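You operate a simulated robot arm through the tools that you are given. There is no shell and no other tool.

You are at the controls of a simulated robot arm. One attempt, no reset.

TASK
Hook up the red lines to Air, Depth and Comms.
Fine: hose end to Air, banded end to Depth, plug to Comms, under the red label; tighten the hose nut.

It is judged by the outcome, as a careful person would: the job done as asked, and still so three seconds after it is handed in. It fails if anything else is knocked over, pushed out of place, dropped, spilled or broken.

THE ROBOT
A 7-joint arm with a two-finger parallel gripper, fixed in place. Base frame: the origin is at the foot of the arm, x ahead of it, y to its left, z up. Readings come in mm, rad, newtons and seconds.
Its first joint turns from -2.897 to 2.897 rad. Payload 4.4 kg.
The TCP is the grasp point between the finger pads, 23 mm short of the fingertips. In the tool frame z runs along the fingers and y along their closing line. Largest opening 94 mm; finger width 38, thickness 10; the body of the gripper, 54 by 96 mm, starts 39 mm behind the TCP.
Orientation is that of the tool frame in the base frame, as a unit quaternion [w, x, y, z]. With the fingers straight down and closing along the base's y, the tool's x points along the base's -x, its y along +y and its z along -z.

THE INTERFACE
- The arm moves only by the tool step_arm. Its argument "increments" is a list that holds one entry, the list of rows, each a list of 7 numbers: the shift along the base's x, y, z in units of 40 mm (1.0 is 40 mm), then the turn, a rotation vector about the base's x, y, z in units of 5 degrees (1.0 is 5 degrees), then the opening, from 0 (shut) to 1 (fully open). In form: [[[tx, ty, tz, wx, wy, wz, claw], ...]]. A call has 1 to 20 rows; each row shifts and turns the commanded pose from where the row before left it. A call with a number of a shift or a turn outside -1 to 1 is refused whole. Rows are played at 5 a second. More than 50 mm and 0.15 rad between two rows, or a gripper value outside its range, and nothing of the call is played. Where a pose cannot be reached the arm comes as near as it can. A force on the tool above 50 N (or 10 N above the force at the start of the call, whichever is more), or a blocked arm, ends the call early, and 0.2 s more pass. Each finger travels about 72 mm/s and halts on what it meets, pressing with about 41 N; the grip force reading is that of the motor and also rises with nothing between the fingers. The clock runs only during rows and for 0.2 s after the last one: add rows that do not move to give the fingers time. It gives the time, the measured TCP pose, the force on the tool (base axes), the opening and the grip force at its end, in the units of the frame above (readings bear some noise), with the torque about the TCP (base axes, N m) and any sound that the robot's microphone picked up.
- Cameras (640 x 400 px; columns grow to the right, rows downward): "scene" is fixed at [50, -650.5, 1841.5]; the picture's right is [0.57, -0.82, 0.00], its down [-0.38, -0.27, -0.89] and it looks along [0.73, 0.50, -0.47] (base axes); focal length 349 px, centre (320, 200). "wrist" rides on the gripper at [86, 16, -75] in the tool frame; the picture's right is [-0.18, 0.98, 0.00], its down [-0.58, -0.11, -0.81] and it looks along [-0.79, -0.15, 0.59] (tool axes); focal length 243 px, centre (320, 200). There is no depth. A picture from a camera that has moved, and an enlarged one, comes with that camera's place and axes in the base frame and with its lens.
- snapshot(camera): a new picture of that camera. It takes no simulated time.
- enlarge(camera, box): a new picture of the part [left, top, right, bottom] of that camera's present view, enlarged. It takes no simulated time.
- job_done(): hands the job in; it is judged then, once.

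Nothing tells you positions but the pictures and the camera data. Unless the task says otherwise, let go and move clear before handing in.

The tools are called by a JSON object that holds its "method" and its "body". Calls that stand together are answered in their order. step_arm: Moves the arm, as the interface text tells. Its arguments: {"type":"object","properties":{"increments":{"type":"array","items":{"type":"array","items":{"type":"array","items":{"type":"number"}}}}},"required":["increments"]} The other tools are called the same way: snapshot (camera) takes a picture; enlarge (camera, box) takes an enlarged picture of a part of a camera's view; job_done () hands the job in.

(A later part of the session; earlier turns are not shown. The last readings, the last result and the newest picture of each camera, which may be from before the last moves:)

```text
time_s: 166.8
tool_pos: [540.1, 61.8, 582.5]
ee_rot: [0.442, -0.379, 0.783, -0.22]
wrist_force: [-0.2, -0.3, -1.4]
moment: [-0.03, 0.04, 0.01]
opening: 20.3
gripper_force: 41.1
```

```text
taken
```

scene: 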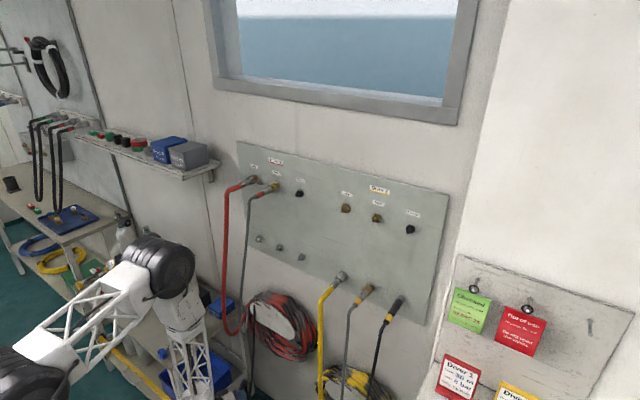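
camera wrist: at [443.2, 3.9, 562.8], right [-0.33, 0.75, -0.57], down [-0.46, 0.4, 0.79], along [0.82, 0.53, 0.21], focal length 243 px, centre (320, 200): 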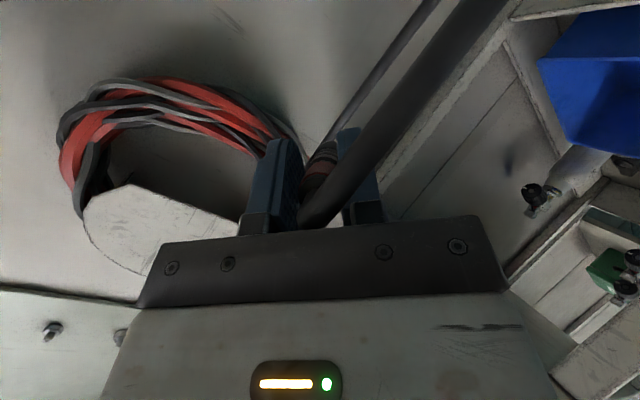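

{"method": "step_arm", "body": {"increments": [[[0, 0, 0.3, 0.988, 0.0235, -0.6053, 0.0], [0, 0, 0.3, 0.988, 0.0235, -0.6053, 0.0], [0, 0, 0.3, 0.988, 0.0235, -0.6053, 0.0], [0, 0, 0.3, 0.988, 0.0235, -0.6053, 0.0], [0, 0, 0.3, 0.988, 0.0235, -0.6053, 0.0], [0, 0, 0.3, 0.988, 0.0235, -0.6053, 0.0], [0, 0, 0.3, 0.988, 0.0235, -0.6053, 0.0], [0, 0, 0.3, 0.988, 0.0235, -0.6053, 0.0], [0, 0, 0.3, 0.988, 0.0235, -0.6053, 0.0], [0, 0, 0, 0, 0, 0, 0.0]]]}}

{"method": "snapshot", "body": {"camera": "wrist"}}

{"method": "snapshot", "body": {"camera": "scene"}}

```text
time_s: 169.0
tool_pos: [539.9, 61.8, 688.3]
ee_rot: [0.481, 0.002, 0.877, -0.002]
wrist_force: [0.2, -0.3, -1.2]
moment: [-0.03, 0.07, -0.01]
opening: 20.1
gripper_force: 41.5
```

```text
taken
camera wrist: at [432.0, 78.3, 655.3], right [0.1, 0.98, 0.15], down [-0.37, -0.11, 0.92], along [0.92, -0.15, 0.35], focal length 243 px, centre (320, 200)
```

wrist: 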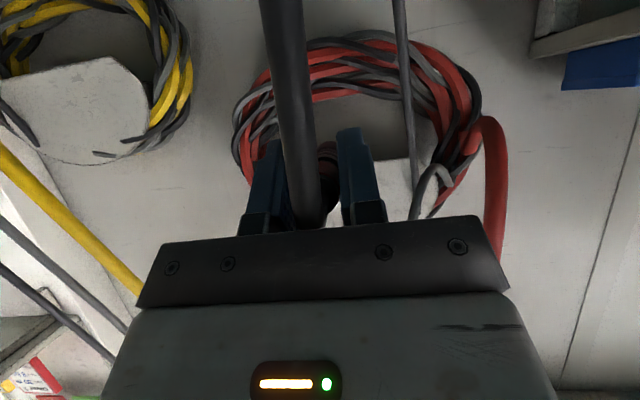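

```text
taken
```

scene: 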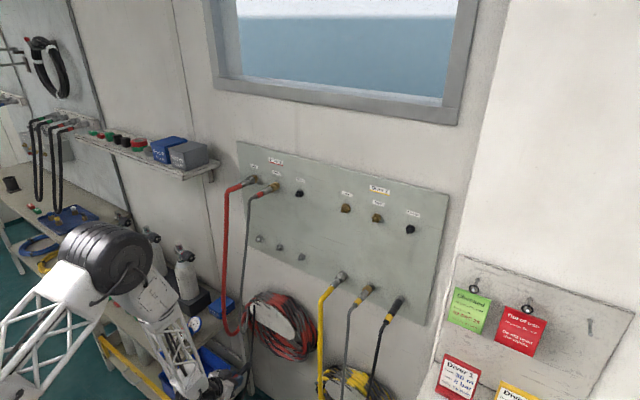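

The hand is back in its normal orientation with the plug held. Now I'll raise it to outlet height in the open space in front of the panel.

{"method": "step_arm", "body": {"increments": [[[0, -0.15, 0.9, 0, 0, 0, 0.0], [0, -0.15, 0.9, 0, 0, 0, 0.0], [0, -0.15, 0.9, 0, 0, 0, 0.0], [0, -0.15, 0.9, 0, 0, 0, 0.0], [0, -0.15, 0.9, 0, 0, 0, 0.0], [0, -0.15, 0.9, 0, 0, 0, 0.0], [0, -0.15, 0.9, 0, 0, 0, 0.0], [0, -0.15, 0.9, 0, 0, 0, 0.0], [0, -0.15, 0.9, 0, 0, 0, 0.0], [0, 0, 0, 0, 0, 0, 0.0]]]}}

{"method": "snapshot", "body": {"camera": "scene"}}

{"method": "step_arm", "body": {"increments": [[[0, -0.15, 0.9, 0, 0, 0, 0.0], [0, -0.15, 0.9, 0, 0, 0, 0.0], [0, -0.15, 0.9, 0, 0, 0, 0.0], [0, -0.15, 0.9, 0, 0, 0, 0.0], [0, -0.15, 0.9, 0, 0, 0, 0.0], [0, -0.15, 0.9, 0, 0, 0, 0.0], [0, 0, 0.9, 0, 0, 0, 0.0], [0, 0, 0.9, 0, 0, 0, 0.0], [0, 0, 0.9, 0, 0, 0, 0.0], [0, 0, 0, 0, 0, 0, 0.0]]]}}

{"method": "snapshot", "body": {"camera": "scene"}}

{"method": "snapshot", "body": {"camera": "wrist"}}

```text
time_s: 171.2
tool_pos: [539.9, 8.2, 1014.2]
ee_rot: [0.482, 0.002, 0.876, -0.002]
wrist_force: [0.1, -0.2, -1.5]
moment: [-0.01, 0.07, -0.02]
opening: 20.3
gripper_force: 40.8
```

```text
taken
```

scene: 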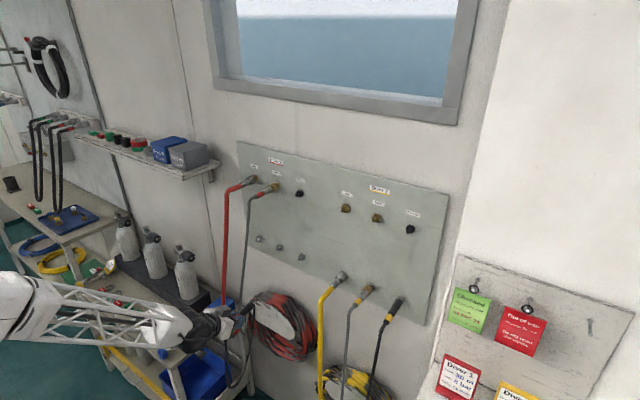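

```text
time_s: 173.4
tool_pos: [544.8, -24.2, 1282.0]
ee_rot: [0.483, 0.001, 0.876, 0.0]
wrist_force: [-0.5, 0.4, -1.7]
moment: [-0.03, 0.05, 0.01]
opening: 20.3
gripper_force: 40.9
out of reach, approached as far as the arm can: row 5, 6, 9
```

```text
taken
```

scene: 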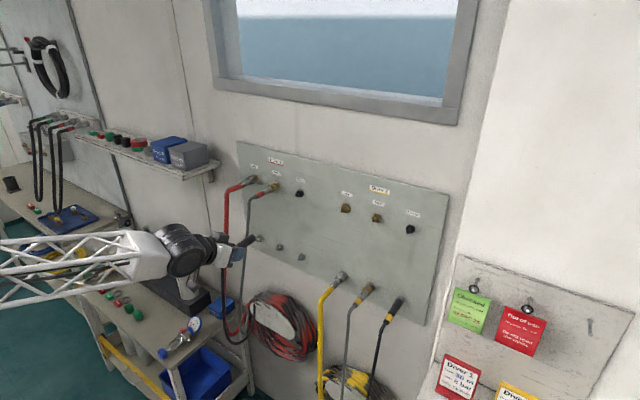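

```text
taken
camera wrist: at [436.8, -6.8, 1247.4], right [0.1, 0.98, 0.16], down [-0.37, -0.11, 0.92], along [0.92, -0.15, 0.35], focal length 243 px, centre (320, 200)
```

wrist: 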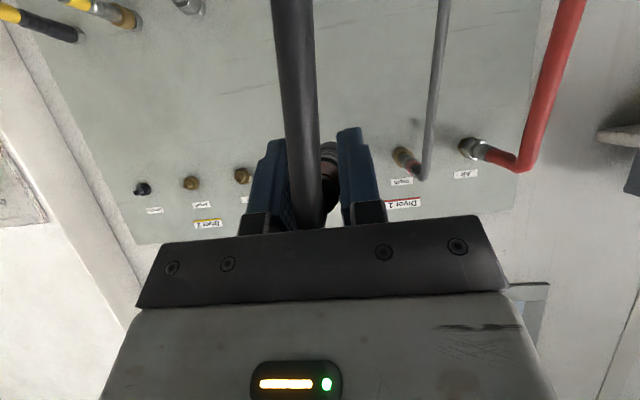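

The plug is up at panel height and held level. Thinking back, the first firm contact on Comms was most likely the plug actually seating, and my test pull undid it, so this time I won't tug. I'll check the plug's alignment in the fixed camera.

{"method": "step_arm", "body": {"increments": [[[0.9, 0, 0.3, 0, 0, 0, 0.0], [0.9, 0, 0.4, 0, 0, 0, 0.0], [0.6, -0.1, 0.5, 0, 0, 0, 0.0], [0, 0, 0.3, 0, 0, 0, 0.0], [0, 0, 0, 0, 0, 0, 0.0]]]}}

{"method": "snapshot", "body": {"camera": "wrist"}}

{"method": "enlarge", "body": {"camera": "scene", "box": [210, 160, 338, 240]}}

```text
time_s: 174.6
tool_pos: [648.0, -33.9, 1320.7]
ee_rot: [0.482, 0.0, 0.876, 0.0]
wrist_force: [-0.3, 0.4, -0.7]
moment: [0.0, 0.05, -0.01]
opening: 20.1
gripper_force: 41.2
out of reach, approached as far as the arm can: row 1, 2, 4
```

```text
taken
camera wrist: at [538.9, -16.8, 1287.3], right [0.1, 0.98, 0.16], down [-0.37, -0.11, 0.92], along [0.92, -0.15, 0.35], focal length 243 px, centre (320, 200)
```

wrist: 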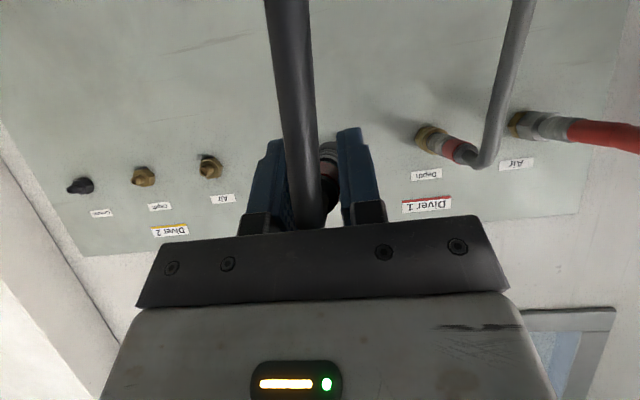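

```text
5.00 times, centred on (274, 200) of scene
camera zoom: at [50.0, -650.5, 1841.5], right [0.57, -0.82, 0.0], down [-0.38, -0.27, -0.89], along [0.73, 0.5, -0.47], focal length 1746 px, centre (550, 200)
```

zoom: 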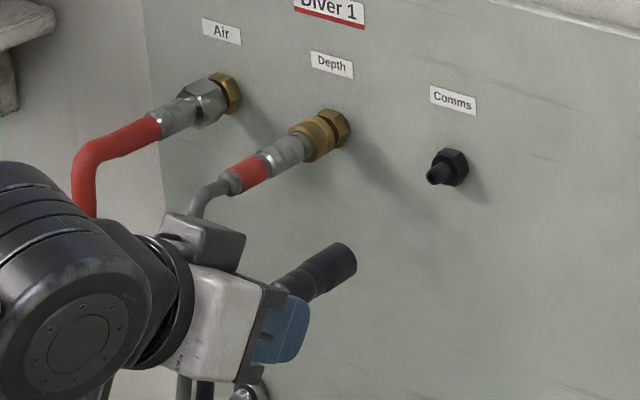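

{"method": "enlarge", "body": {"camera": "scene", "box": [256, 200, 304, 230]}}

{"method": "enlarge", "body": {"camera": "wrist", "box": [256, 120, 384, 200]}}

```text
13.33 times, centred on (280, 215) of scene
camera zoom: at [50.0, -650.5, 1841.5], right [0.57, -0.82, 0.0], down [-0.38, -0.27, -0.89], along [0.73, 0.5, -0.47], focal length 4655 px, centre (853, 0)
```

zoom: 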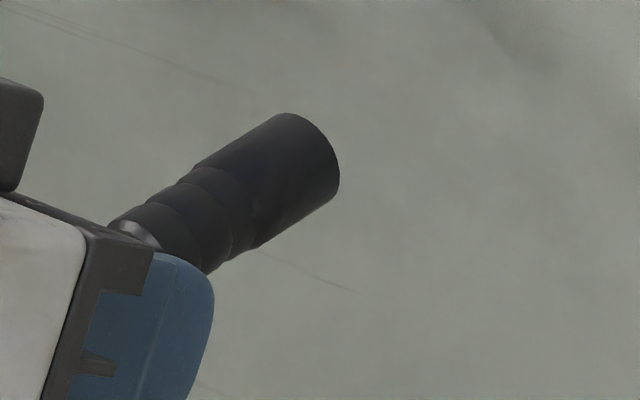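

```text
5.00 times, centred on (320, 160) of wrist
camera zoom: at [538.9, -16.8, 1287.3], right [0.1, 0.98, 0.16], down [-0.37, -0.11, 0.92], along [0.92, -0.15, 0.35], focal length 1213 px, centre (320, 400)
```

zoom: 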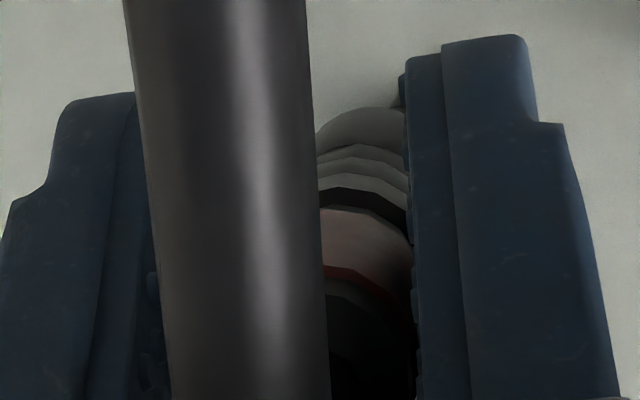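

The plug is level to about 1°, with its axis about 2.5 mm above the TCP. I'll correct the pitch, then line up with the Comms outlet at y≈-29.8, z≈1340, still well short of it.

{"method": "step_arm", "body": {"increments": [[[0.5, 0.1, 0.2, 0, 0.1, 0, 0.0], [0.5, 0, 0.2, 0, 0.1, 0, 0.0], [0, 0, 0, 0, 0, 0, 0.0], [0, 0, 0, 0, 0, 0, 0.0]]]}}

{"method": "enlarge", "body": {"camera": "scene", "box": [262, 182, 310, 212]}}

```text
time_s: 175.6
tool_pos: [681.3, -32.0, 1303.3]
ee_rot: [0.477, 0.0, 0.879, 0.0]
wrist_force: [0.5, 0.3, -1.4]
moment: [0.02, 0.03, 0.02]
opening: 20.0
gripper_force: 41.4
out of reach, approached as far as the arm can: row 1, 2
```

```text
13.33 times, centred on (286, 197) of scene
camera zoom: at [50.0, -650.5, 1841.5], right [0.57, -0.82, 0.0], down [-0.38, -0.27, -0.89], along [0.73, 0.5, -0.47], focal length 4655 px, centre (773, 240)
```

zoom: 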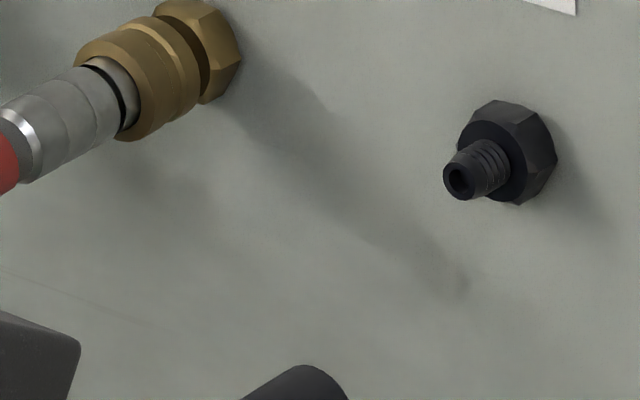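

The arm is near a wrist singularity with this hand angle. Since the plug points along x, I can roll the hand about the plug axis to get a better posture without changing the plug's direction. I'll back off slightly and roll 60°.

{"method": "step_arm", "body": {"increments": [[[-0.5, 0, 0, 1, 0, 0, 0.0], [-0.5, 0, 0, 1, 0, 0, 0.0], [0, 0, 0, 1, 0, 0, 0.0], [0, 0, 0, 1, 0, 0, 0.0], [0, 0, 0, 1, 0, 0, 0.0], [0, 0, 0, 1, 0, 0, 0.0], [0, 0, 0, 1, 0, 0, 0.0], [0, 0, 0, 1, 0, 0, 0.0], [0, 0, 0, 1, 0, 0, 0.0], [0, 0, 0, 1, 0, 0, 0.0], [0, 0, 0, 1, 0, 0, 0.0], [0, 0, 0, 1, 0, 0, 0.0], [0, 0, 0, 0, 0, 0, 0.0]]]}}

{"method": "snapshot", "body": {"camera": "scene"}}

{"method": "snapshot", "body": {"camera": "wrist"}}

```text
time_s: 178.4
tool_pos: [640.6, -31.1, 1301.5]
ee_rot: [0.41, 0.239, 0.763, 0.438]
wrist_force: [-0.1, -0.2, -1.4]
moment: [0.0, 0.05, 0.0]
opening: 20.5
gripper_force: 41.3
```

```text
taken
```

scene: 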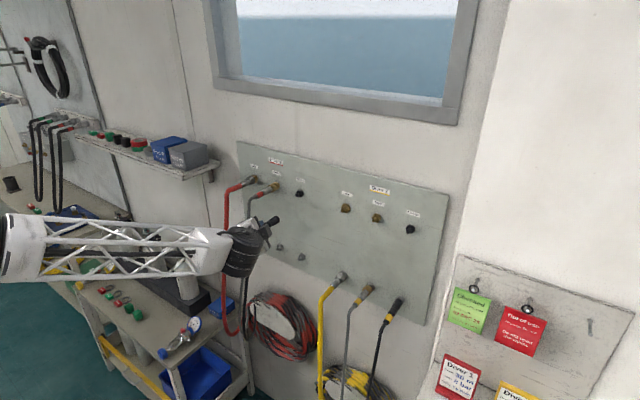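

```text
taken
camera wrist: at [531.0, 5.1, 1300.5], right [0.11, 0.36, 0.93], down [-0.35, -0.86, 0.37], along [0.93, -0.37, 0.04], focal length 243 px, centre (320, 200)
```

wrist: 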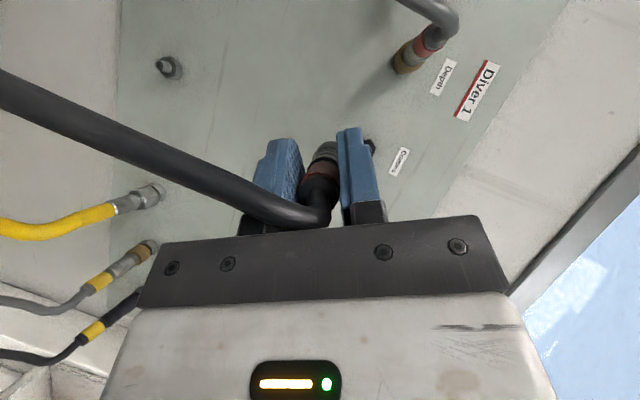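

No reach warnings now. I'll move up to the outlet height and check alignment closely in both views.

{"method": "step_arm", "body": {"increments": [[[0.4, 0.05, 0.45, 0, 0, 0, 0.0], [0.4, 0.04, 0.47, 0, 0, 0, 0.0], [0.3, 0, 0, 0, 0, 0, 0.0], [0, 0, 0, 0, 0, 0, 0.0], [0, 0, 0, 0, 0, 0, 0.0]]]}}

{"method": "enlarge", "body": {"camera": "scene", "box": [262, 178, 310, 208]}}

{"method": "enlarge", "body": {"camera": "wrist", "box": [256, 110, 416, 210]}}

```text
time_s: 179.6
tool_pos: [683.8, -26.8, 1339.8]
ee_rot: [0.41, 0.238, 0.763, 0.439]
wrist_force: [-0.1, -0.3, -1.0]
moment: [0.02, 0.06, 0.01]
opening: 20.0
gripper_force: 40.8
```

```text
13.33 times, centred on (286, 193) of scene
camera zoom: at [50.0, -650.5, 1841.5], right [0.57, -0.82, 0.0], down [-0.38, -0.27, -0.89], along [0.73, 0.5, -0.47], focal length 4655 px, centre (773, 293)
```

zoom: 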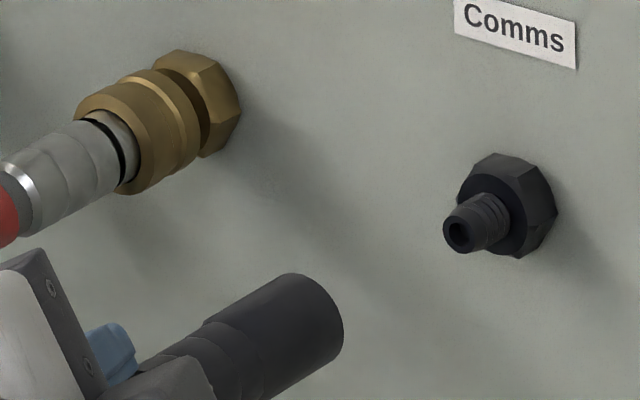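

```text
4.00 times, centred on (336, 160) of wrist
camera zoom: at [574.6, 8.5, 1338.5], right [0.11, 0.36, 0.93], down [-0.35, -0.86, 0.37], along [0.93, -0.37, 0.04], focal length 970 px, centre (256, 360)
```

zoom: 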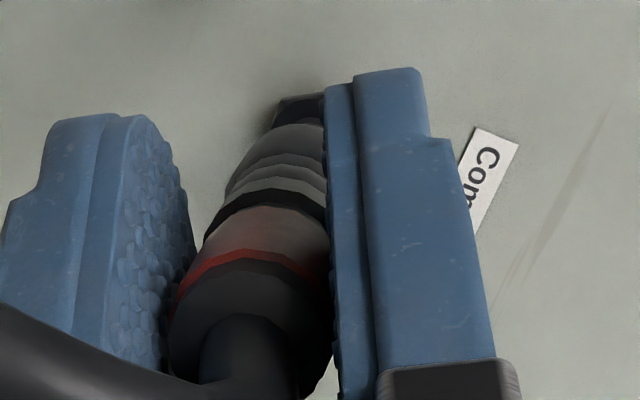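

{"method": "enlarge", "body": {"camera": "wrist", "box": [304, 120, 368, 160]}}

{"method": "enlarge", "body": {"camera": "scene", "box": [278, 183, 310, 203]}}

```text
10.00 times, centred on (336, 140) of wrist
camera zoom: at [574.6, 8.5, 1338.5], right [0.11, 0.36, 0.93], down [-0.35, -0.86, 0.37], along [0.93, -0.37, 0.04], focal length 2426 px, centre (160, 800)
```

zoom: 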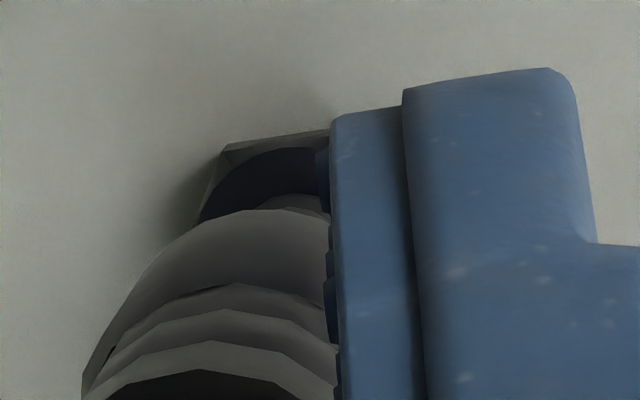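

```text
16.00 times, centred on (294, 193) of scene
camera zoom: at [50.0, -650.5, 1841.5], right [0.57, -0.82, 0.0], down [-0.38, -0.27, -0.89], along [0.73, 0.5, -0.47], focal length 5586 px, centre (736, 312)
```

zoom: 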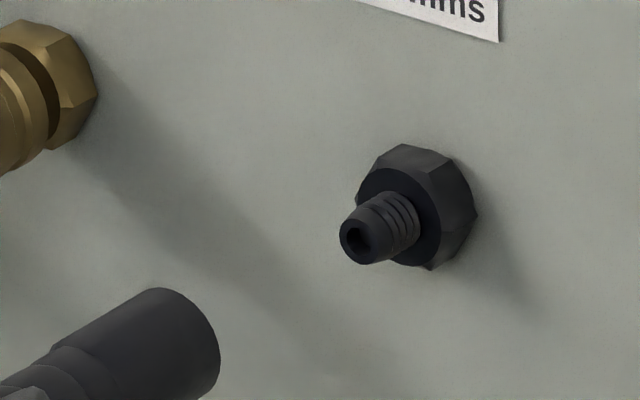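

Both views agree the plug is coaxial with the Comms outlet to within about half a millimetre. I'll advance, then approach contact slowly.

{"method": "step_arm", "body": {"increments": [[[0.4, -0.008, -0.01, 0, 0, 0, 0.0], [0.4, 0, 0, 0, 0, 0, 0.0], [0.2, 0, 0, 0, 0, 0, 0.0], [0, 0, 0, 0, 0, 0, 0.0]]]}}

{"method": "enlarge", "body": {"camera": "scene", "box": [270, 178, 318, 208]}}

{"method": "enlarge", "body": {"camera": "wrist", "box": [304, 120, 368, 160]}}

```text
time_s: 180.6
tool_pos: [724.0, -27.3, 1337.2]
ee_rot: [0.41, 0.24, 0.763, 0.438]
wrist_force: [-0.7, -0.3, -1.2]
moment: [0.03, 0.02, -0.02]
opening: 20.0
gripper_force: 41.2
```

```text
13.33 times, centred on (294, 193) of scene
camera zoom: at [50.0, -650.5, 1841.5], right [0.57, -0.82, 0.0], down [-0.38, -0.27, -0.89], along [0.73, 0.5, -0.47], focal length 4655 px, centre (667, 293)
```

zoom: 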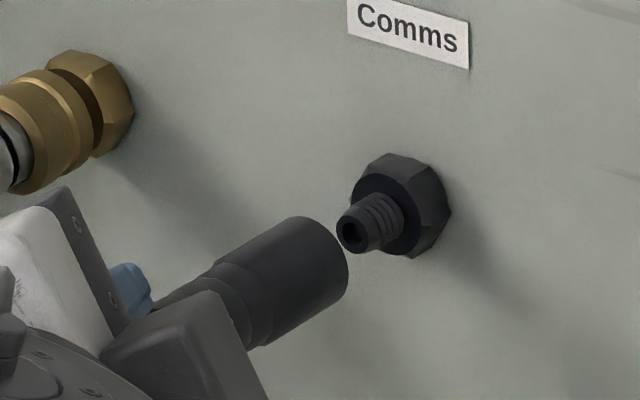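

```text
10.00 times, centred on (336, 140) of wrist
camera zoom: at [615.0, 8.2, 1336.3], right [0.11, 0.36, 0.93], down [-0.35, -0.86, 0.37], along [0.93, -0.37, 0.04], focal length 2426 px, centre (160, 800)
```

zoom: 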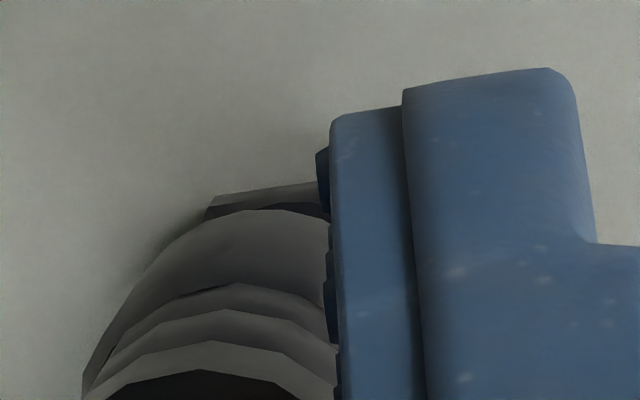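

{"method": "enlarge", "body": {"camera": "scene", "box": [280, 183, 312, 203]}}

```text
16.00 times, centred on (296, 193) of scene
camera zoom: at [50.0, -650.5, 1841.5], right [0.57, -0.82, 0.0], down [-0.38, -0.27, -0.89], along [0.73, 0.5, -0.47], focal length 5586 px, centre (704, 312)
```

zoom: 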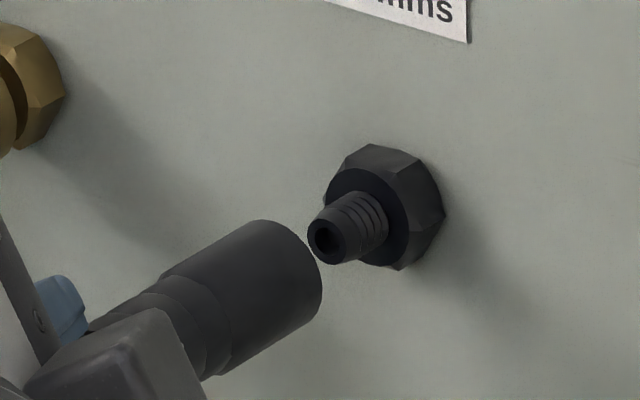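

The residual offset is about a millimetre at most. I'll nudge up half a millimetre and advance slowly to contact.

{"method": "step_arm", "body": {"increments": [[[0.12, 0.006, 0.012, 0, 0, 0, 0.0], [0.1, 0, 0, 0, 0, 0, 0.0], [0.1, 0, 0, 0, 0, 0, 0.0], [0, 0, 0, 0, 0, 0, 0.0]]]}}

{"method": "enlarge", "body": {"camera": "scene", "box": [280, 183, 312, 203]}}

```text
time_s: 181.6
tool_pos: [737.5, -28.1, 1339.6]
ee_rot: [0.41, 0.239, 0.763, 0.438]
wrist_force: [-0.3, 0.9, -1.3]
moment: [0.01, 0.07, -0.02]
opening: 20.2
gripper_force: 41.1
```

```text
16.00 times, centred on (296, 193) of scene
camera zoom: at [50.0, -650.5, 1841.5], right [0.57, -0.82, 0.0], down [-0.38, -0.27, -0.89], along [0.73, 0.5, -0.47], focal length 5586 px, centre (704, 312)
```

zoom: 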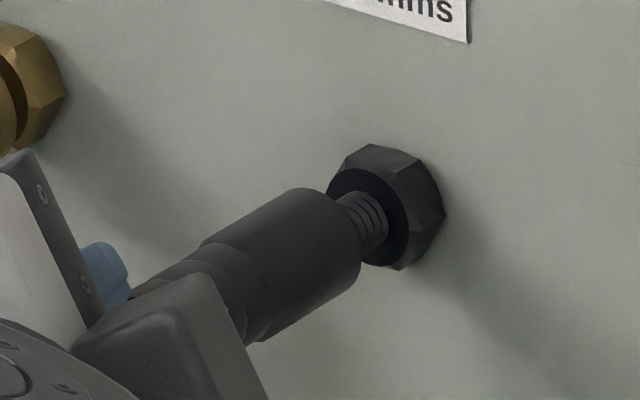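

The stem is entering the plug centrally. Continuing in small steps, watching for contact.

{"method": "step_arm", "body": {"increments": [[[0.075, 0, 0, 0, 0, 0, 0.0], [0.075, 0, 0, 0, 0, 0, 0.0], [0, 0, 0, 0, 0, 0, 0.0]]]}}

{"method": "step_arm", "body": {"increments": [[[0.04, 0, 0, 0, 0, 0, 0.0], [0.035, 0, 0, 0, 0, 0, 0.0], [0, 0, 0, 0, 0, 0, 0.0]]]}}

{"method": "enlarge", "body": {"camera": "scene", "box": [280, 183, 312, 203]}}

```text
time_s: 182.4
tool_pos: [742.0, -27.4, 1340.0]
ee_rot: [0.41, 0.238, 0.764, 0.439]
wrist_force: [-3.2, -14.6, -0.4]
moment: [-0.01, -0.06, -1.03]
opening: 20.1
gripper_force: 40.7
```

```text
time_s: 183.2
tool_pos: [746.6, -27.1, 1338.3]
ee_rot: [0.409, 0.239, 0.764, 0.438]
wrist_force: [-27.6, -8.5, 1.0]
moment: [-0.01, -0.08, -0.67]
opening: 20.2
gripper_force: 41.2
```

```text
16.00 times, centred on (296, 193) of scene
camera zoom: at [50.0, -650.5, 1841.5], right [0.57, -0.82, 0.0], down [-0.38, -0.27, -0.89], along [0.73, 0.5, -0.47], focal length 5586 px, centre (704, 312)
```

zoom: 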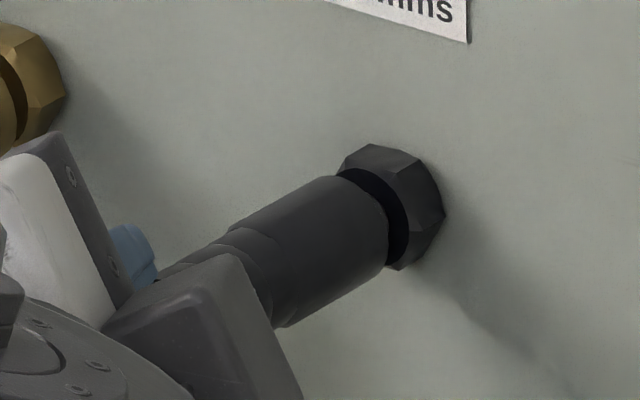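

Firm contact with the plug fully up to the hex, but there's a small side load. I'll relieve it with a 0.6 mm shift and push a touch more to seat it.

{"method": "step_arm", "body": {"increments": [[[0, -0.015, 0, 0, 0, 0, 0.0], [0, 0, 0, 0, 0, 0, 0.0]]]}}

{"method": "step_arm", "body": {"increments": [[[0.02, -0.005, 0, 0, 0, 0, 0.0], [0, 0, 0, 0, 0, 0, 0.0]]]}}

{"method": "enlarge", "body": {"camera": "wrist", "box": [256, 110, 416, 210]}}

{"method": "enlarge", "body": {"camera": "scene", "box": [280, 183, 312, 203]}}

```text
time_s: 183.8
tool_pos: [746.1, -26.4, 1339.7]
ee_rot: [0.41, 0.238, 0.763, 0.439]
wrist_force: [-21.0, 3.7, -4.2]
moment: [0.0, 0.17, 0.23]
opening: 20.1
gripper_force: 40.9
```

```text
time_s: 184.4
tool_pos: [747.2, -27.2, 1339.5]
ee_rot: [0.41, 0.239, 0.763, 0.438]
wrist_force: [-27.5, 8.7, -7.7]
moment: [-0.01, 0.41, 0.48]
opening: 20.1
gripper_force: 40.6
```

```text
4.00 times, centred on (336, 160) of wrist
camera zoom: at [637.2, 8.0, 1337.6], right [0.11, 0.36, 0.93], down [-0.35, -0.86, 0.37], along [0.93, -0.37, 0.04], focal length 970 px, centre (256, 360)
```

zoom: 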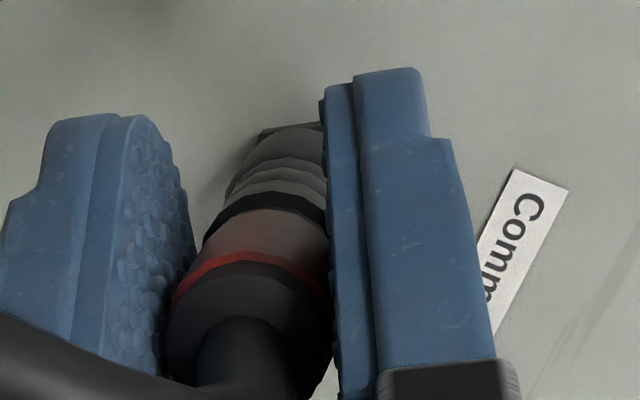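

```text
16.00 times, centred on (296, 193) of scene
camera zoom: at [50.0, -650.5, 1841.5], right [0.57, -0.82, 0.0], down [-0.38, -0.27, -0.89], along [0.73, 0.5, -0.47], focal length 5586 px, centre (704, 312)
```

zoom: 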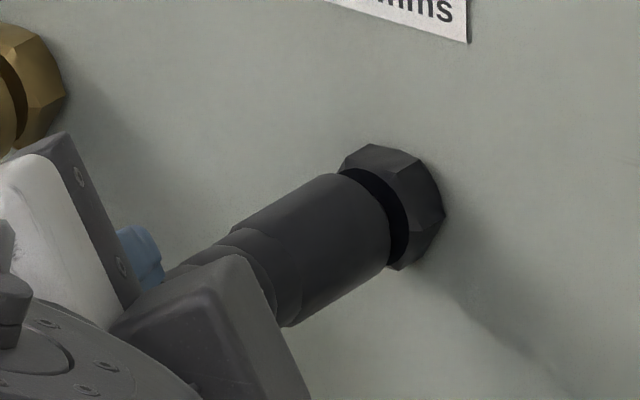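

The side and vertical forces now act at the plug's tip, which means it's captured by the outlet. I'll ease the remaining loads gently without pulling.

{"method": "step_arm", "body": {"increments": [[[-0.012, 0.006, -0.01, 0, 0, 0, 0.0], [0, 0, 0, 0, 0, 0, 0.0]]]}}

```text
time_s: 185.0
tool_pos: [745.1, -27.2, 1339.8]
ee_rot: [0.409, 0.239, 0.763, 0.438]
wrist_force: [-18.1, 5.4, -5.7]
moment: [0.01, 0.35, 0.34]
opening: 20.2
gripper_force: 41.2
```

{"method": "step_arm", "body": {"increments": [[[-0.012, 0.008, -0.012, 0, 0, 0, 0.0], [0, 0, 0, 0, 0, 0, 0.0]]]}}

```text
time_s: 185.6
tool_pos: [745.1, -27.3, 1338.5]
ee_rot: [0.41, 0.239, 0.764, 0.438]
wrist_force: [-11.6, 1.6, -2.7]
moment: [-0.03, 0.11, 0.08]
opening: 20.3
gripper_force: 41.3
```

Loads are small now, with a slight inward push left. I'll open the fingers only a few millimetres so they still cage the plug, and see whether it stays.

{"method": "step_arm", "body": {"increments": [[[0, 0, 0, 0, 0, 0, 0.25], [0, 0, 0, 0, 0, 0, 0.28], [0, 0, 0, 0, 0, 0, 0.28], [0, 0, 0, 0, 0, 0, 0.28], [0, 0, 0, 0, 0, 0, 0.28]]]}}

{"method": "enlarge", "body": {"camera": "wrist", "box": [256, 110, 416, 210]}}

{"method": "enlarge", "body": {"camera": "scene", "box": [280, 183, 312, 203]}}

```text
time_s: 186.8
tool_pos: [744.9, -26.8, 1339.1]
ee_rot: [0.41, 0.238, 0.763, 0.439]
wrist_force: [0.5, 0.2, 0.1]
moment: [-0.03, 0.01, 0.01]
opening: 26.3
gripper_force: 0.0
```

```text
4.00 times, centred on (336, 160) of wrist
camera zoom: at [636.5, 8.5, 1337.0], right [0.11, 0.36, 0.93], down [-0.35, -0.86, 0.37], along [0.93, -0.37, 0.04], focal length 970 px, centre (256, 360)
```

zoom: 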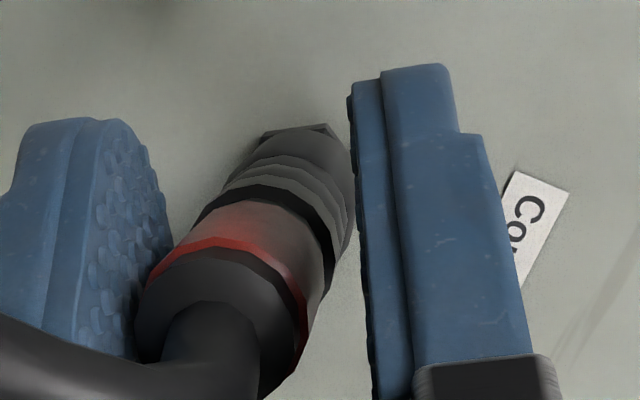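

```text
16.00 times, centred on (296, 193) of scene
camera zoom: at [50.0, -650.5, 1841.5], right [0.57, -0.82, 0.0], down [-0.38, -0.27, -0.89], along [0.73, 0.5, -0.47], focal length 5586 px, centre (704, 312)
```

zoom: 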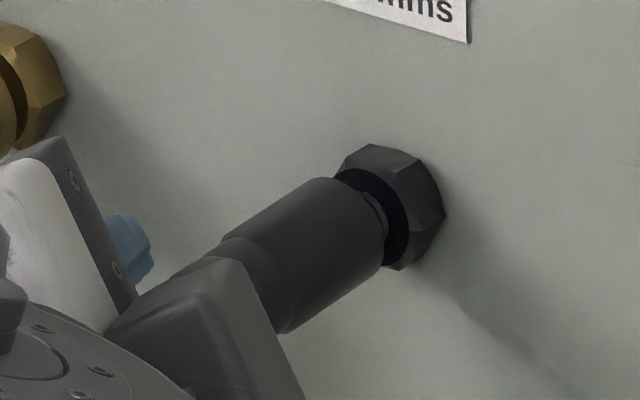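

The plug rests on the stem but droops and sits about 3–4 mm short of its parked depth, so it isn't fully home yet. The earlier side load probably jammed it. I'll regrip, null the side forces, and push it further in.

{"method": "step_arm", "body": {"increments": [[[0, 0, 0, 0, 0, 0, 0.1], [0, 0, 0, 0, 0, 0, 0.0], [0, 0, 0, 0, 0, 0, 0.0], [0, 0, 0, 0, 0, 0, 0.0]]]}}

{"method": "enlarge", "body": {"camera": "wrist", "box": [256, 110, 416, 210]}}

{"method": "enlarge", "body": {"camera": "scene", "box": [280, 183, 312, 203]}}

```text
time_s: 187.8
tool_pos: [745.2, -27.7, 1338.7]
ee_rot: [0.41, 0.239, 0.763, 0.439]
wrist_force: [-1.1, 0.9, 0.0]
moment: [0.0, -0.06, 0.08]
opening: 20.1
gripper_force: 41.2
```

```text
4.00 times, centred on (336, 160) of wrist
camera zoom: at [636.5, 8.6, 1337.0], right [0.11, 0.36, 0.93], down [-0.35, -0.86, 0.37], along [0.93, -0.37, 0.04], focal length 970 px, centre (256, 360)
```

zoom: 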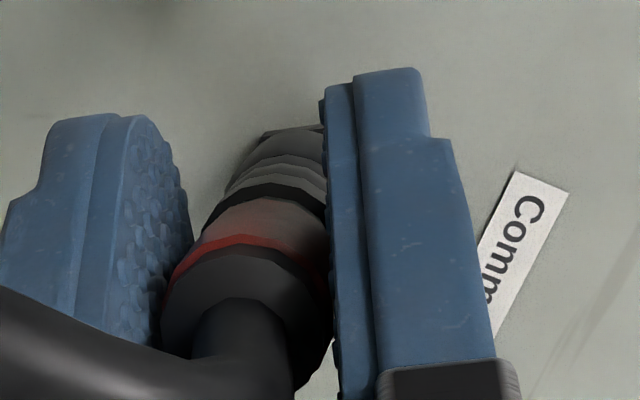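

```text
16.00 times, centred on (296, 193) of scene
camera zoom: at [50.0, -650.5, 1841.5], right [0.57, -0.82, 0.0], down [-0.38, -0.27, -0.89], along [0.73, 0.5, -0.47], focal length 5586 px, centre (704, 312)
```

zoom: 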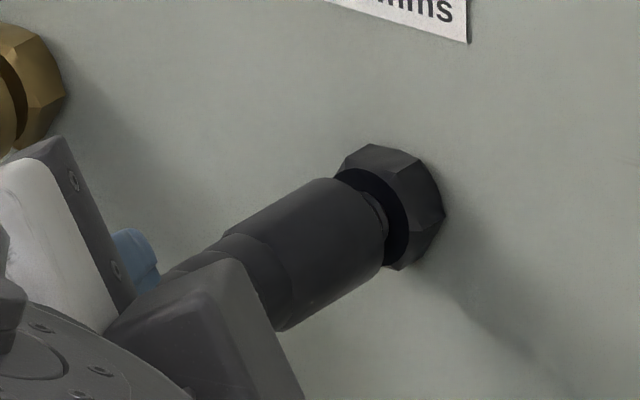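

{"method": "step_arm", "body": {"increments": [[[0.025, 0, 0, 0, 0, 0, 0.0], [0.025, 0, 0, 0, 0, 0, 0.0], [0, 0, 0, 0, 0, 0, 0.0]]]}}

{"method": "step_arm", "body": {"increments": [[[0.025, 0, 0, 0, 0, 0, 0.0], [0, 0, 0, 0, 0, 0, 0.0]]]}}

```text
time_s: 188.6
tool_pos: [746.9, -26.5, 1337.8]
ee_rot: [0.411, 0.239, 0.763, 0.438]
wrist_force: [-27.0, 3.2, 0.1]
moment: [0.01, 0.09, 0.13]
opening: 20.2
gripper_force: 40.5
```

```text
time_s: 189.2
tool_pos: [747.8, -25.5, 1338.7]
ee_rot: [0.411, 0.238, 0.763, 0.439]
wrist_force: [-30.8, 0.7, 2.1]
moment: [-0.04, -0.15, 0.0]
opening: 19.9
gripper_force: 41.1
```

The pads slip at about 30 N, which isn't enough to seat it. I'll loosen just enough to slide the fingers forward along the plug (still caging it) until the fingertips butt against the shell's shoulder, so I can push on it positively.

{"method": "step_arm", "body": {"increments": [[[-0.03, 0, 0, 0, 0, 0, 0.0], [0, 0, 0, 0, 0, 0, 0.235], [0, 0, 0, 0, 0, 0, 0.235], [0.1, 0, 0, 0, 0, 0, 0.235], [0.1, 0, 0, 0, 0, 0, 0.235], [0, 0, 0, 0, 0, 0, 0.235]]]}}

{"method": "enlarge", "body": {"camera": "wrist", "box": [256, 110, 416, 210]}}

{"method": "enlarge", "body": {"camera": "scene", "box": [280, 183, 312, 203]}}

```text
time_s: 190.6
tool_pos: [756.6, -28.4, 1338.5]
ee_rot: [0.409, 0.24, 0.763, 0.439]
wrist_force: [0.2, -0.2, -0.6]
moment: [-0.02, -0.01, -0.01]
opening: 22.3
gripper_force: 0.1
```

```text
4.00 times, centred on (336, 160) of wrist
camera zoom: at [647.4, 7.7, 1336.9], right [0.11, 0.36, 0.93], down [-0.35, -0.86, 0.37], along [0.93, -0.37, 0.04], focal length 970 px, centre (256, 360)
```

zoom: 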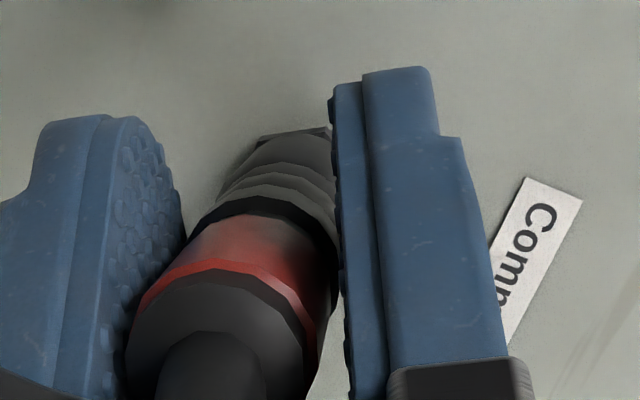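

```text
16.00 times, centred on (296, 193) of scene
camera zoom: at [50.0, -650.5, 1841.5], right [0.57, -0.82, 0.0], down [-0.38, -0.27, -0.89], along [0.73, 0.5, -0.47], focal length 5586 px, centre (704, 312)
```

zoom: 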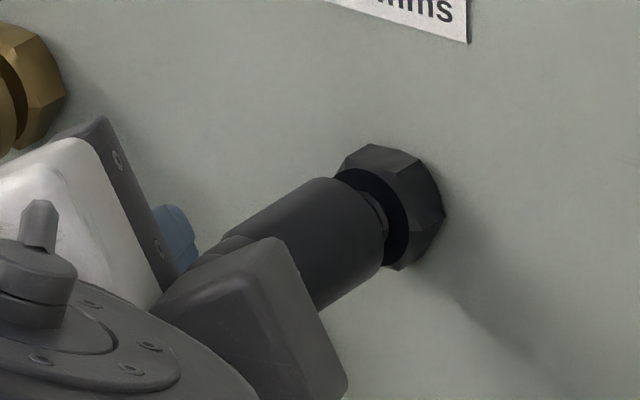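

{"method": "step_arm", "body": {"increments": [[[0.1, 0, 0, 0, 0, 0, 0.235], [0.1, 0, 0, 0, 0, 0, 0.235], [0, 0, 0, 0, 0, 0, 0.235]]]}}

{"method": "step_arm", "body": {"increments": [[[0.075, 0, 0, 0, 0, 0, 0.235], [0.05, 0, 0, 0, 0, 0, 0.235], [0, 0, 0, 0, 0, 0, 0.235]]]}}

{"method": "enlarge", "body": {"camera": "wrist", "box": [256, 110, 416, 210]}}

{"method": "enlarge", "body": {"camera": "scene", "box": [280, 183, 312, 203]}}

```text
time_s: 191.4
tool_pos: [764.3, -27.3, 1337.7]
ee_rot: [0.41, 0.239, 0.764, 0.438]
wrist_force: [-1.9, -0.3, 0.4]
moment: [0.0, -0.02, 0.04]
opening: 22.1
gripper_force: 0.4
```

```text
time_s: 192.2
tool_pos: [769.2, -29.0, 1337.7]
ee_rot: [0.41, 0.239, 0.763, 0.439]
wrist_force: [-2.3, 0.0, 2.0]
moment: [0.01, -0.14, 0.02]
opening: 23.4
gripper_force: 2.0
```

```text
4.00 times, centred on (336, 160) of wrist
camera zoom: at [661.2, 7.5, 1336.9], right [0.11, 0.36, 0.93], down [-0.35, -0.86, 0.37], along [0.93, -0.37, 0.04], focal length 970 px, centre (256, 360)
```

zoom: 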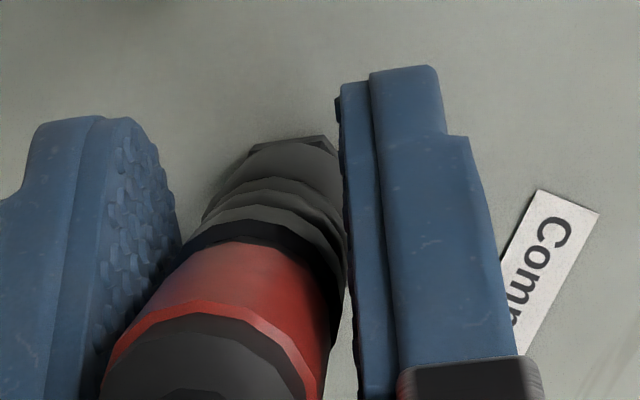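

```text
16.00 times, centred on (296, 193) of scene
camera zoom: at [50.0, -650.5, 1841.5], right [0.57, -0.82, 0.0], down [-0.38, -0.27, -0.89], along [0.73, 0.5, -0.47], focal length 5586 px, centre (704, 312)
```

zoom: 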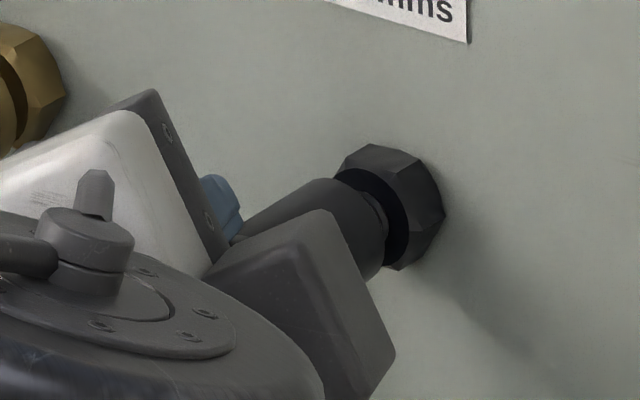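

The tips are just reaching the shell's shoulder. I'll clamp here on the ribs and push.

{"method": "step_arm", "body": {"increments": [[[-0.025, 0, 0, 0, 0, 0, 0.2], [0, 0, 0, 0, 0, 0, 0.0], [0, 0, 0, 0, 0, 0, 0.0], [0, 0, 0, 0, 0, 0, 0.0]]]}}

{"method": "enlarge", "body": {"camera": "wrist", "box": [256, 110, 416, 210]}}

```text
time_s: 193.2
tool_pos: [768.4, -28.5, 1338.6]
ee_rot: [0.409, 0.239, 0.763, 0.44]
wrist_force: [0.9, -4.4, 2.0]
moment: [0.03, -0.12, -0.17]
opening: 22.1
gripper_force: 41.0
```

```text
4.00 times, centred on (336, 160) of wrist
camera zoom: at [659.5, 7.6, 1336.6], right [0.11, 0.36, 0.93], down [-0.35, -0.86, 0.37], along [0.93, -0.37, 0.04], focal length 970 px, centre (256, 360)
```

zoom: 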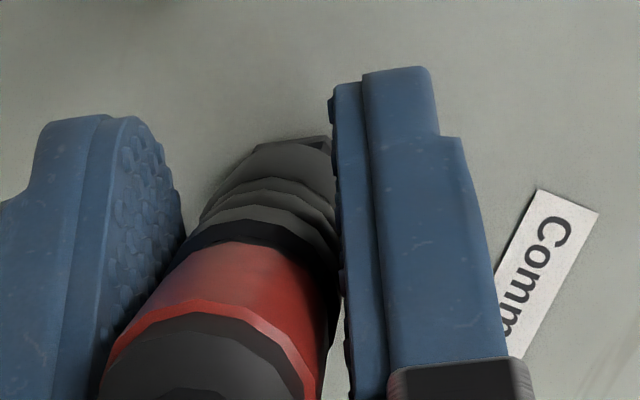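

The plug sits about 2.5° off-axis in the grip, which would make it bind. I'll rotate the hand to straighten the plug about its tip, then check forces.

{"method": "step_arm", "body": {"increments": [[[0, -0.025, 0.015, 0, 0.12, 0.21, 0.0], [0, -0.026, 0.015, 0, 0.125, 0.215, 0.0], [0, 0, 0, 0, 0, 0, 0.0]]]}}

{"method": "enlarge", "body": {"camera": "scene", "box": [280, 183, 312, 203]}}

{"method": "enlarge", "body": {"camera": "wrist", "box": [256, 110, 416, 210]}}

```text
time_s: 194.0
tool_pos: [768.9, -29.2, 1339.2]
ee_rot: [0.392, 0.229, 0.773, 0.444]
wrist_force: [0.7, -1.7, 1.7]
moment: [0.0, -0.08, -0.1]
opening: 22.1
gripper_force: 41.0
```

```text
16.00 times, centred on (296, 193) of scene
camera zoom: at [50.0, -650.5, 1841.5], right [0.57, -0.82, 0.0], down [-0.38, -0.27, -0.89], along [0.73, 0.5, -0.47], focal length 5586 px, centre (704, 312)
```

zoom: 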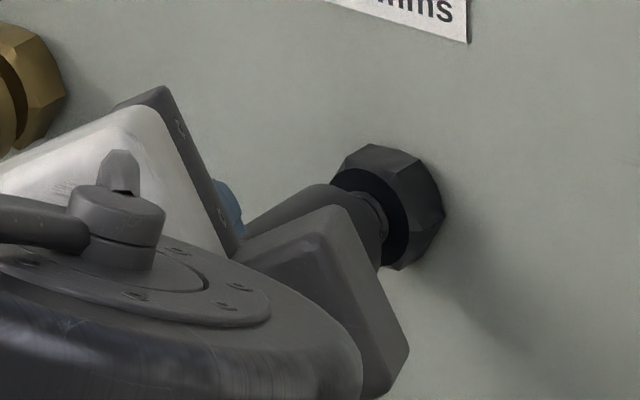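

```text
4.00 times, centred on (336, 160) of wrist
camera zoom: at [658.4, 1.7, 1340.1], right [0.11, 0.36, 0.92], down [-0.31, -0.87, 0.38], along [0.94, -0.33, 0.02], focal length 970 px, centre (256, 360)
```

zoom: 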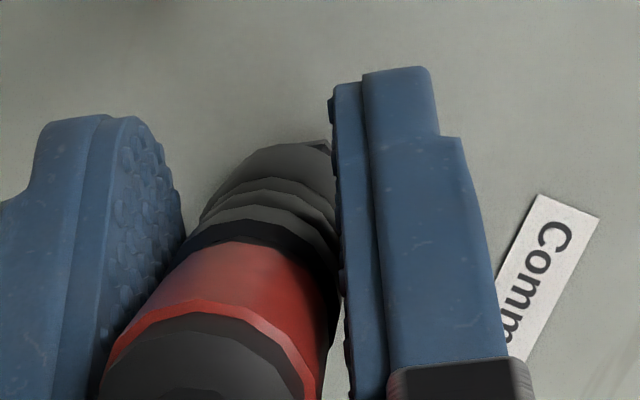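

{"method": "step_arm", "body": {"increments": [[[0.025, 0, 0, 0, 0, 0, 0.0], [0.025, 0, 0, 0, 0, 0, 0.0], [0, 0, 0, 0, 0, 0, 0.0]]]}}

{"method": "step_arm", "body": {"increments": [[[0.025, 0, 0, 0, 0, 0, 0.0], [0, 0, 0, 0, 0, 0, 0.0]]]}}

{"method": "enlarge", "body": {"camera": "wrist", "box": [256, 110, 416, 210]}}

```text
time_s: 194.8
tool_pos: [770.5, -29.9, 1340.0]
ee_rot: [0.393, 0.229, 0.772, 0.443]
wrist_force: [0.5, 0.9, -0.5]
moment: [-0.02, -0.03, -0.04]
opening: 22.2
gripper_force: 41.1
```

```text
time_s: 195.4
tool_pos: [771.6, -29.0, 1339.8]
ee_rot: [0.393, 0.229, 0.772, 0.443]
wrist_force: [-0.2, 0.3, 0.5]
moment: [-0.02, 0.03, -0.01]
opening: 21.9
gripper_force: 40.9
```

```text
4.00 times, centred on (336, 160) of wrist
camera zoom: at [661.0, 1.8, 1340.7], right [0.11, 0.36, 0.92], down [-0.31, -0.87, 0.38], along [0.94, -0.33, 0.02], focal length 970 px, centre (256, 360)
```

zoom: 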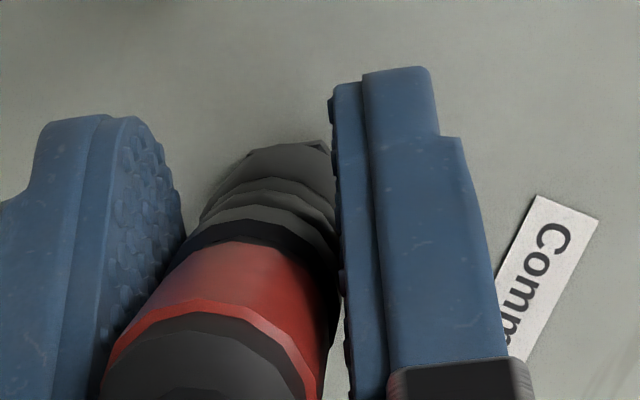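

It's now sliding in without resistance, already past the earlier sticking point. I'll keep going gently until it bottoms.

{"method": "step_arm", "body": {"increments": [[[0.025, 0, 0, 0, 0, 0, 0.0], [0, 0, 0, 0, 0, 0, 0.0]]]}}

{"method": "enlarge", "body": {"camera": "scene", "box": [280, 183, 312, 203]}}

```text
time_s: 196.0
tool_pos: [772.2, -28.9, 1340.6]
ee_rot: [0.394, 0.229, 0.773, 0.442]
wrist_force: [-0.5, 0.8, 0.2]
moment: [-0.05, 0.04, -0.01]
opening: 22.4
gripper_force: 41.0
```

```text
16.00 times, centred on (296, 193) of scene
camera zoom: at [50.0, -650.5, 1841.5], right [0.57, -0.82, 0.0], down [-0.38, -0.27, -0.89], along [0.73, 0.5, -0.47], focal length 5586 px, centre (704, 312)
```

zoom: 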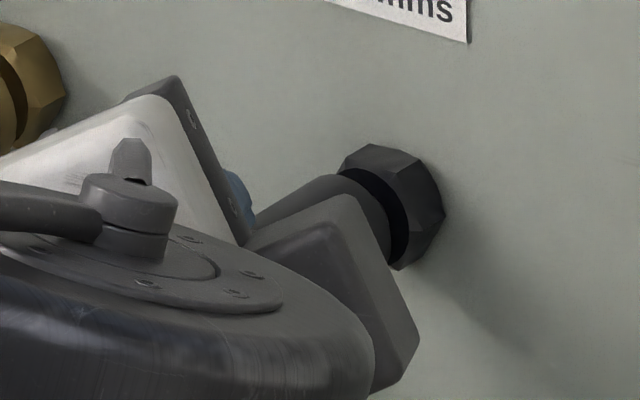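

{"method": "step_arm", "body": {"increments": [[[0.025, 0, 0, 0, 0, 0, 0.0], [0, 0, 0, 0, 0, 0, 0.0]]]}}

{"method": "step_arm", "body": {"increments": [[[0.025, 0, 0, 0, 0, 0, 0.0], [0, 0, 0, 0, 0, 0, 0.0]]]}}

{"method": "enlarge", "body": {"camera": "scene", "box": [280, 183, 312, 203]}}

```text
time_s: 196.6
tool_pos: [773.3, -28.8, 1340.0]
ee_rot: [0.393, 0.229, 0.772, 0.443]
wrist_force: [0.1, -0.1, 0.0]
moment: [0.03, 0.01, 0.01]
opening: 22.3
gripper_force: 40.6
```

```text
time_s: 197.2
tool_pos: [772.9, -30.9, 1340.2]
ee_rot: [0.394, 0.23, 0.772, 0.443]
wrist_force: [-18.1, -2.0, -1.2]
moment: [-0.01, 0.05, -0.15]
opening: 22.5
gripper_force: 41.1
```

```text
16.00 times, centred on (296, 193) of scene
camera zoom: at [50.0, -650.5, 1841.5], right [0.57, -0.82, 0.0], down [-0.38, -0.27, -0.89], along [0.73, 0.5, -0.47], focal length 5586 px, centre (704, 312)
```

zoom: 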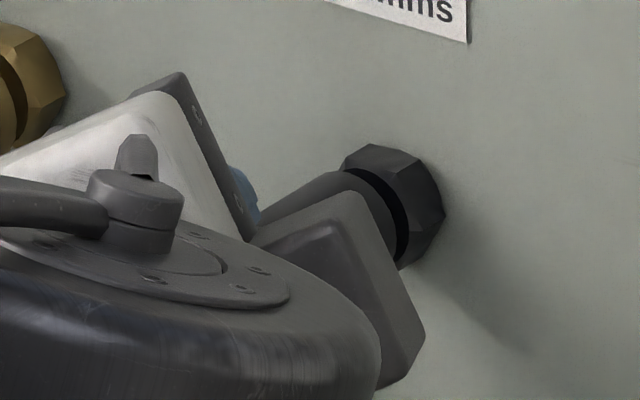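

{"method": "step_arm", "body": {"increments": [[[0.025, 0, 0, 0, 0, 0, 0.0], [0, 0, 0, 0, 0, 0, 0.0]]]}}

{"method": "step_arm", "body": {"increments": [[[0.025, 0, 0, 0, 0, 0, 0.0], [0, 0, 0, 0, 0, 0, 0.0]]]}}

{"method": "enlarge", "body": {"camera": "wrist", "box": [256, 110, 416, 210]}}

{"method": "enlarge", "body": {"camera": "scene", "box": [280, 183, 312, 203]}}

```text
time_s: 197.8
tool_pos: [775.2, -30.0, 1341.3]
ee_rot: [0.394, 0.229, 0.772, 0.443]
wrist_force: [-39.4, -4.2, -3.1]
moment: [-0.02, 0.06, -0.31]
opening: 22.2
gripper_force: 41.0
```

```text
time_s: 198.2
tool_pos: [774.9, -28.7, 1340.6]
ee_rot: [0.393, 0.229, 0.772, 0.443]
wrist_force: [-24.7, -0.4, 0.9]
moment: [0.0, -0.11, -0.08]
opening: 22.4
gripper_force: 41.6
stopped in row 1: the force on the tool passed its limit at 54 N (the readings are from after the stop); the commanded pose is now the measured one
```

```text
4.00 times, centred on (336, 160) of wrist
camera zoom: at [663.9, 1.7, 1341.0], right [0.11, 0.36, 0.92], down [-0.31, -0.87, 0.38], along [0.94, -0.33, 0.02], focal length 970 px, centre (256, 360)
```

zoom: 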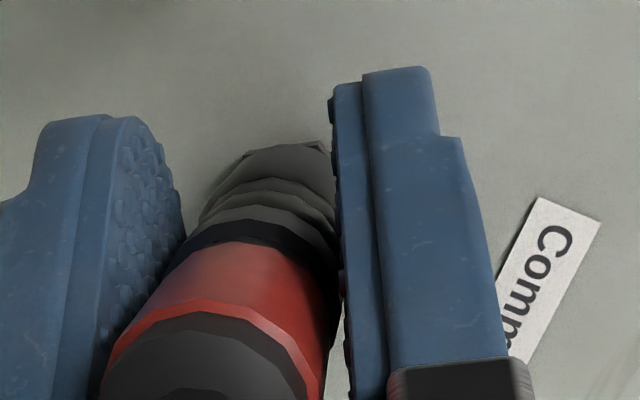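

```text
16.00 times, centred on (296, 193) of scene
camera zoom: at [50.0, -650.5, 1841.5], right [0.57, -0.82, 0.0], down [-0.38, -0.27, -0.89], along [0.73, 0.5, -0.47], focal length 5586 px, centre (704, 312)
```

zoom: 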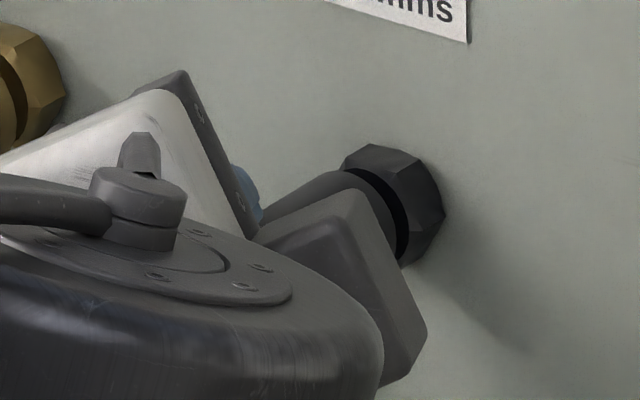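

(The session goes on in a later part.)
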